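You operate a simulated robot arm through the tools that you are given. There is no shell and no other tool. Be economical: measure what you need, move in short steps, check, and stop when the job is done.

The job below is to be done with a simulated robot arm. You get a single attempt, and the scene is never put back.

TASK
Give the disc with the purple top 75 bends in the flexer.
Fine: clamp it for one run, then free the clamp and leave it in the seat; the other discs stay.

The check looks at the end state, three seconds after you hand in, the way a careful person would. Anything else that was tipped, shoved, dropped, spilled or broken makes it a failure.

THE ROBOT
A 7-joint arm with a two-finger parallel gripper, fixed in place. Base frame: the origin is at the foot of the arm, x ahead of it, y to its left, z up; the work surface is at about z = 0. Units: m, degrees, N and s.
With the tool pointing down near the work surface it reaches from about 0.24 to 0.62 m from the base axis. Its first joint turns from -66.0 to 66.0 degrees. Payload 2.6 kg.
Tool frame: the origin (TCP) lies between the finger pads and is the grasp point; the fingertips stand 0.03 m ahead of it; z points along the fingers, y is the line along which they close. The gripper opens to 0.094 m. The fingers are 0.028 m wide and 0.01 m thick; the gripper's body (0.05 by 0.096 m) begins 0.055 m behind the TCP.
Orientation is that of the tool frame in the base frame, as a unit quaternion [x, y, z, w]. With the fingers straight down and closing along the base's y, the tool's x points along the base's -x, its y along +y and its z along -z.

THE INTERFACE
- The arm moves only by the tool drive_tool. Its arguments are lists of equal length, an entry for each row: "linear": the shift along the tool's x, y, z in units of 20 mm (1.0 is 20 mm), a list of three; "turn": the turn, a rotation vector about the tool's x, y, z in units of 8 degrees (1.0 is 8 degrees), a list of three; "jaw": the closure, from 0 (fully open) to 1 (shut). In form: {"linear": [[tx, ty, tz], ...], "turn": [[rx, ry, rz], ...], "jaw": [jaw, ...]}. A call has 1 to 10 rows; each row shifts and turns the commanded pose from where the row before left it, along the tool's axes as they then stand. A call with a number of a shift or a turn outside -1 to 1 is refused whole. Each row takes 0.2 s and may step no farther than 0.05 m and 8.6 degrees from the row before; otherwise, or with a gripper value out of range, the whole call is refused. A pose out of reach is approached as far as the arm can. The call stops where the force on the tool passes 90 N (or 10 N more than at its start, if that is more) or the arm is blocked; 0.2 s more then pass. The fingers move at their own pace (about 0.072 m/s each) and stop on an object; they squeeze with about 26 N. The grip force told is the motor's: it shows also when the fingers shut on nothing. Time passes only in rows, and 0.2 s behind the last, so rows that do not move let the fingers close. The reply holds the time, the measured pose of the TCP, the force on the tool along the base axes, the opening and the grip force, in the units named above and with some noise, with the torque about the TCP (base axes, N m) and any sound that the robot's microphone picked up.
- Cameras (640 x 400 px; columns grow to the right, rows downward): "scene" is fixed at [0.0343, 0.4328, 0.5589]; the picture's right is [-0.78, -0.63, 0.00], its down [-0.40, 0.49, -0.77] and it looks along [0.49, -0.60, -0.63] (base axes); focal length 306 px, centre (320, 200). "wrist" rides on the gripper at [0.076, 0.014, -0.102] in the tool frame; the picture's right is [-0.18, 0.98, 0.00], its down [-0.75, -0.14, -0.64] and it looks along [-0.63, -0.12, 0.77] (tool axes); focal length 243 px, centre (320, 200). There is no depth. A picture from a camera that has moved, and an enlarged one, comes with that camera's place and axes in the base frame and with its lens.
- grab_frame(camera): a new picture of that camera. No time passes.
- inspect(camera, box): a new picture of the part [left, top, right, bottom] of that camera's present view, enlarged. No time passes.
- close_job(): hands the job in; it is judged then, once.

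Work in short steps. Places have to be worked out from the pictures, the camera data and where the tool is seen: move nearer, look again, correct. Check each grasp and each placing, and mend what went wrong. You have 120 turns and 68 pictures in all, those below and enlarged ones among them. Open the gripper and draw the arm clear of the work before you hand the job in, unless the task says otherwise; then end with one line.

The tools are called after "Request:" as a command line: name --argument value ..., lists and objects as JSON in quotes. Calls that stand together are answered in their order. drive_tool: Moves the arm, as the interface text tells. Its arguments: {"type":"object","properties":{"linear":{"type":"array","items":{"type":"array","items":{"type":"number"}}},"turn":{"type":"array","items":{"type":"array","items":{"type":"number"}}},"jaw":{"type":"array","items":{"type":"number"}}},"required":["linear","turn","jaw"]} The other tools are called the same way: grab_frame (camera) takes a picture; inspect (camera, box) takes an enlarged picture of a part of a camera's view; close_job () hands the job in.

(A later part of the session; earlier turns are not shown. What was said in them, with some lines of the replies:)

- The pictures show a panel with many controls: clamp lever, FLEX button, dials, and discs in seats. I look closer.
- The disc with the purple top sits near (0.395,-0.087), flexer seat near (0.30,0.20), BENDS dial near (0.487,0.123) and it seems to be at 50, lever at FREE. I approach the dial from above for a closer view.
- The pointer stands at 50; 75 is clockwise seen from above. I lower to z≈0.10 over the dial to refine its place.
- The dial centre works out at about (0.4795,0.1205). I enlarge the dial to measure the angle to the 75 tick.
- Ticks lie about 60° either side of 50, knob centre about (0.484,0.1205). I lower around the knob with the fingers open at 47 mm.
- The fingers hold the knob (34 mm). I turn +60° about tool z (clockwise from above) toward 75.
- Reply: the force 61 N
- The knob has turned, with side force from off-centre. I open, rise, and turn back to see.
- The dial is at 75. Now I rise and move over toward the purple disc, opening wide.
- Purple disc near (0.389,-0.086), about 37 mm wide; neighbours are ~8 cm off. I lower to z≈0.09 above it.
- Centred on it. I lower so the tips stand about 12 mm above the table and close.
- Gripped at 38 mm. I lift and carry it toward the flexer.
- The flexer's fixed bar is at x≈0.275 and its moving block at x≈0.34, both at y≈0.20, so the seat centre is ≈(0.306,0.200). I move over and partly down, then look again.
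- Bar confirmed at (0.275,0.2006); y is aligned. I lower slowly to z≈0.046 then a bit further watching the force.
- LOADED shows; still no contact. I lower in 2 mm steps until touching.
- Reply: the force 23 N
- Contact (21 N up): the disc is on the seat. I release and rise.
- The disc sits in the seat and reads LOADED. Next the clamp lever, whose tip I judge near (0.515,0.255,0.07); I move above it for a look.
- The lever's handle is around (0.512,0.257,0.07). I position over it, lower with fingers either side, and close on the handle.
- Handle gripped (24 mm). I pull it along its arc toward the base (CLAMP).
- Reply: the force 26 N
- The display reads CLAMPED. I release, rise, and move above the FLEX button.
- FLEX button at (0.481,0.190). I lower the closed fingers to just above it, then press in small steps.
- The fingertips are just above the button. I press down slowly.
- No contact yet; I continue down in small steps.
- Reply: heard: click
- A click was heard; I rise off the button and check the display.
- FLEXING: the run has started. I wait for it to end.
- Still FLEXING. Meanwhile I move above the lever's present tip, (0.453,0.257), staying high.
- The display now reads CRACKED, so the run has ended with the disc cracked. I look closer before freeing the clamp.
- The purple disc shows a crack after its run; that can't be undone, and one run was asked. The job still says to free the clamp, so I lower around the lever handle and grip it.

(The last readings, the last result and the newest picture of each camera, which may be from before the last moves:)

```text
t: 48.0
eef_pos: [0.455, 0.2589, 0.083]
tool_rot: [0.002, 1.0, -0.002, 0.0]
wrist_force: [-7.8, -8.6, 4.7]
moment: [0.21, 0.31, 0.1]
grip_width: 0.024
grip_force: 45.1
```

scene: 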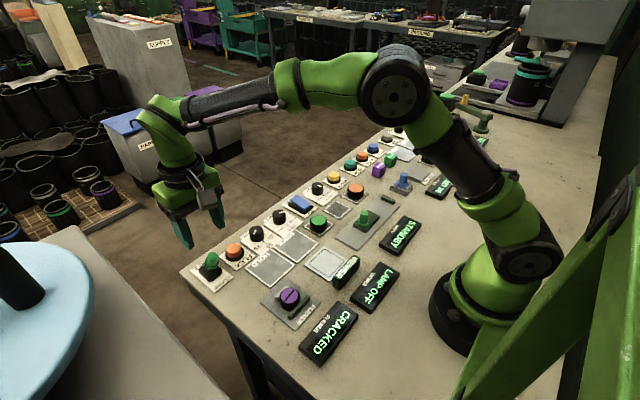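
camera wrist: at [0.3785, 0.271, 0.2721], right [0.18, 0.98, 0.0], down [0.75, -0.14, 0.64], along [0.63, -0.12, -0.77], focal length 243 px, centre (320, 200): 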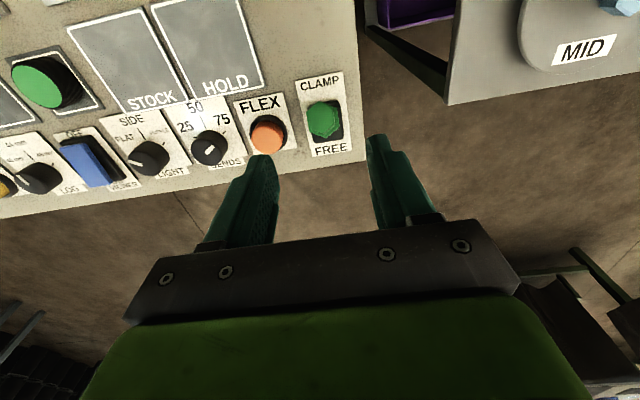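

Gripped at 24 mm again. I push it along the arc back to FREE.

Request:
drive_tool --linear '[[-0.5, 0, -0.2], [-0.5, 0, -0.15], [-0.5, 0, -0.05], [-0.5, 0, 0.05], [-0.5, 0, 0.15], [-0.5, 0, 0.2], [0, 0, 0]]' --turn '[[0, 0, 0], [0, 0, 0], [0, 0, 0], [0, 0, 0], [0, 0, 0], [0, 0, 0], [0, 0, 0]]' --jaw '[1, 1, 1, 1, 1, 1, 1]'

Request:
grab_frame --camera "scene"

```text
t: 49.6
eef_pos: [0.5163, 0.258, 0.0865]
tool_rot: [0.001, 1.0, 0.001, 0.0]
wrist_force: [-13.6, -8.5, 14.0]
moment: [-0.54, 1.46, 0.2]
grip_width: 0.0236
grip_force: 45.4
```

```text
30 pictures are left
```

scene: 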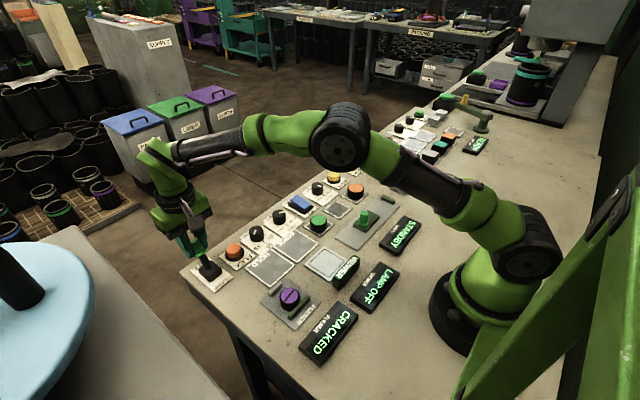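

The lever is back toward FREE. I release, rise clear, and check the clamp block and lever.

Request:
drive_tool --linear '[[0, 0, 0], [0, 0, 0], [0, 0, -1], [0, 0, -1], [0, 0, -1], [0, 0, -1], [0, 0, -1], [0, -1, -1], [0, -1, -1], [0, 0, 0]]' --turn '[[0, 0, 0], [0, 0, 0], [0, 0, 0], [0, 0, 0], [0, 0, 0], [0, 0, 0], [0, 0, 0], [0, 0, 0], [0, 0, 0], [0, 0, 0]]' --jaw '[0.3, 0.3, 0.3, 0.3, 0.3, 0.3, 0.3, 0.0, 0.0, 0.0]'

Request:
inspect --camera "scene" --box '[160, 200, 380, 370]'

Request:
grab_frame --camera "scene"

```text
t: 51.8
eef_pos: [0.5135, 0.2192, 0.2261]
tool_rot: [0.0, 1.0, 0.0, 0.0]
wrist_force: [-0.4, -0.2, 0.1]
moment: [0.03, 0.0, -0.01]
grip_width: 0.094
grip_force: 0.2
```

```text
2.35 times, centred on (270, 285) of scene
camera zoom: at [0.0343, 0.4328, 0.5589], right [-0.78, -0.63, 0.0], down [-0.4, 0.49, -0.77], along [0.49, -0.6, -0.63], focal length 721 px, centre (438, 0)
```

zoom: 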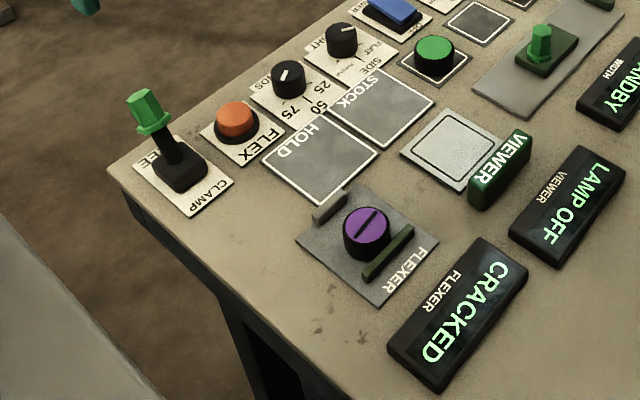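

```text
28 pictures are left
```

scene: 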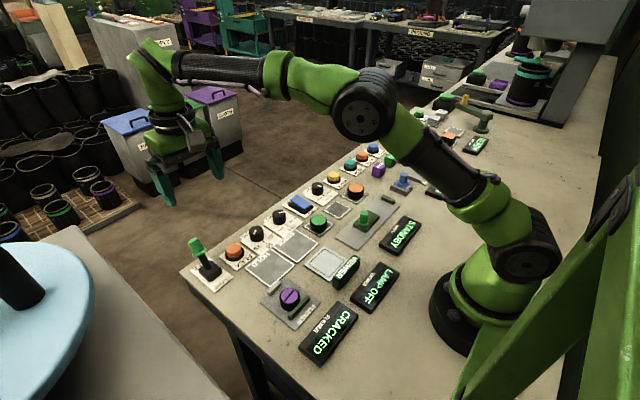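

The clamp is open with its block drawn back, the disc is in the seat, and the other discs haven't moved. The arm is clear and the gripper open, so I hand in.

Request:
close_job

```text
The job is handed in.
```

The purple-top disc had one clamped flexer run with the dial at 75, but the display ended on CRACKED and a crack shows across its top, so I can't confirm it got all 75 bends; the clamp is free, the disc is in the seat and the other discs were left alone.
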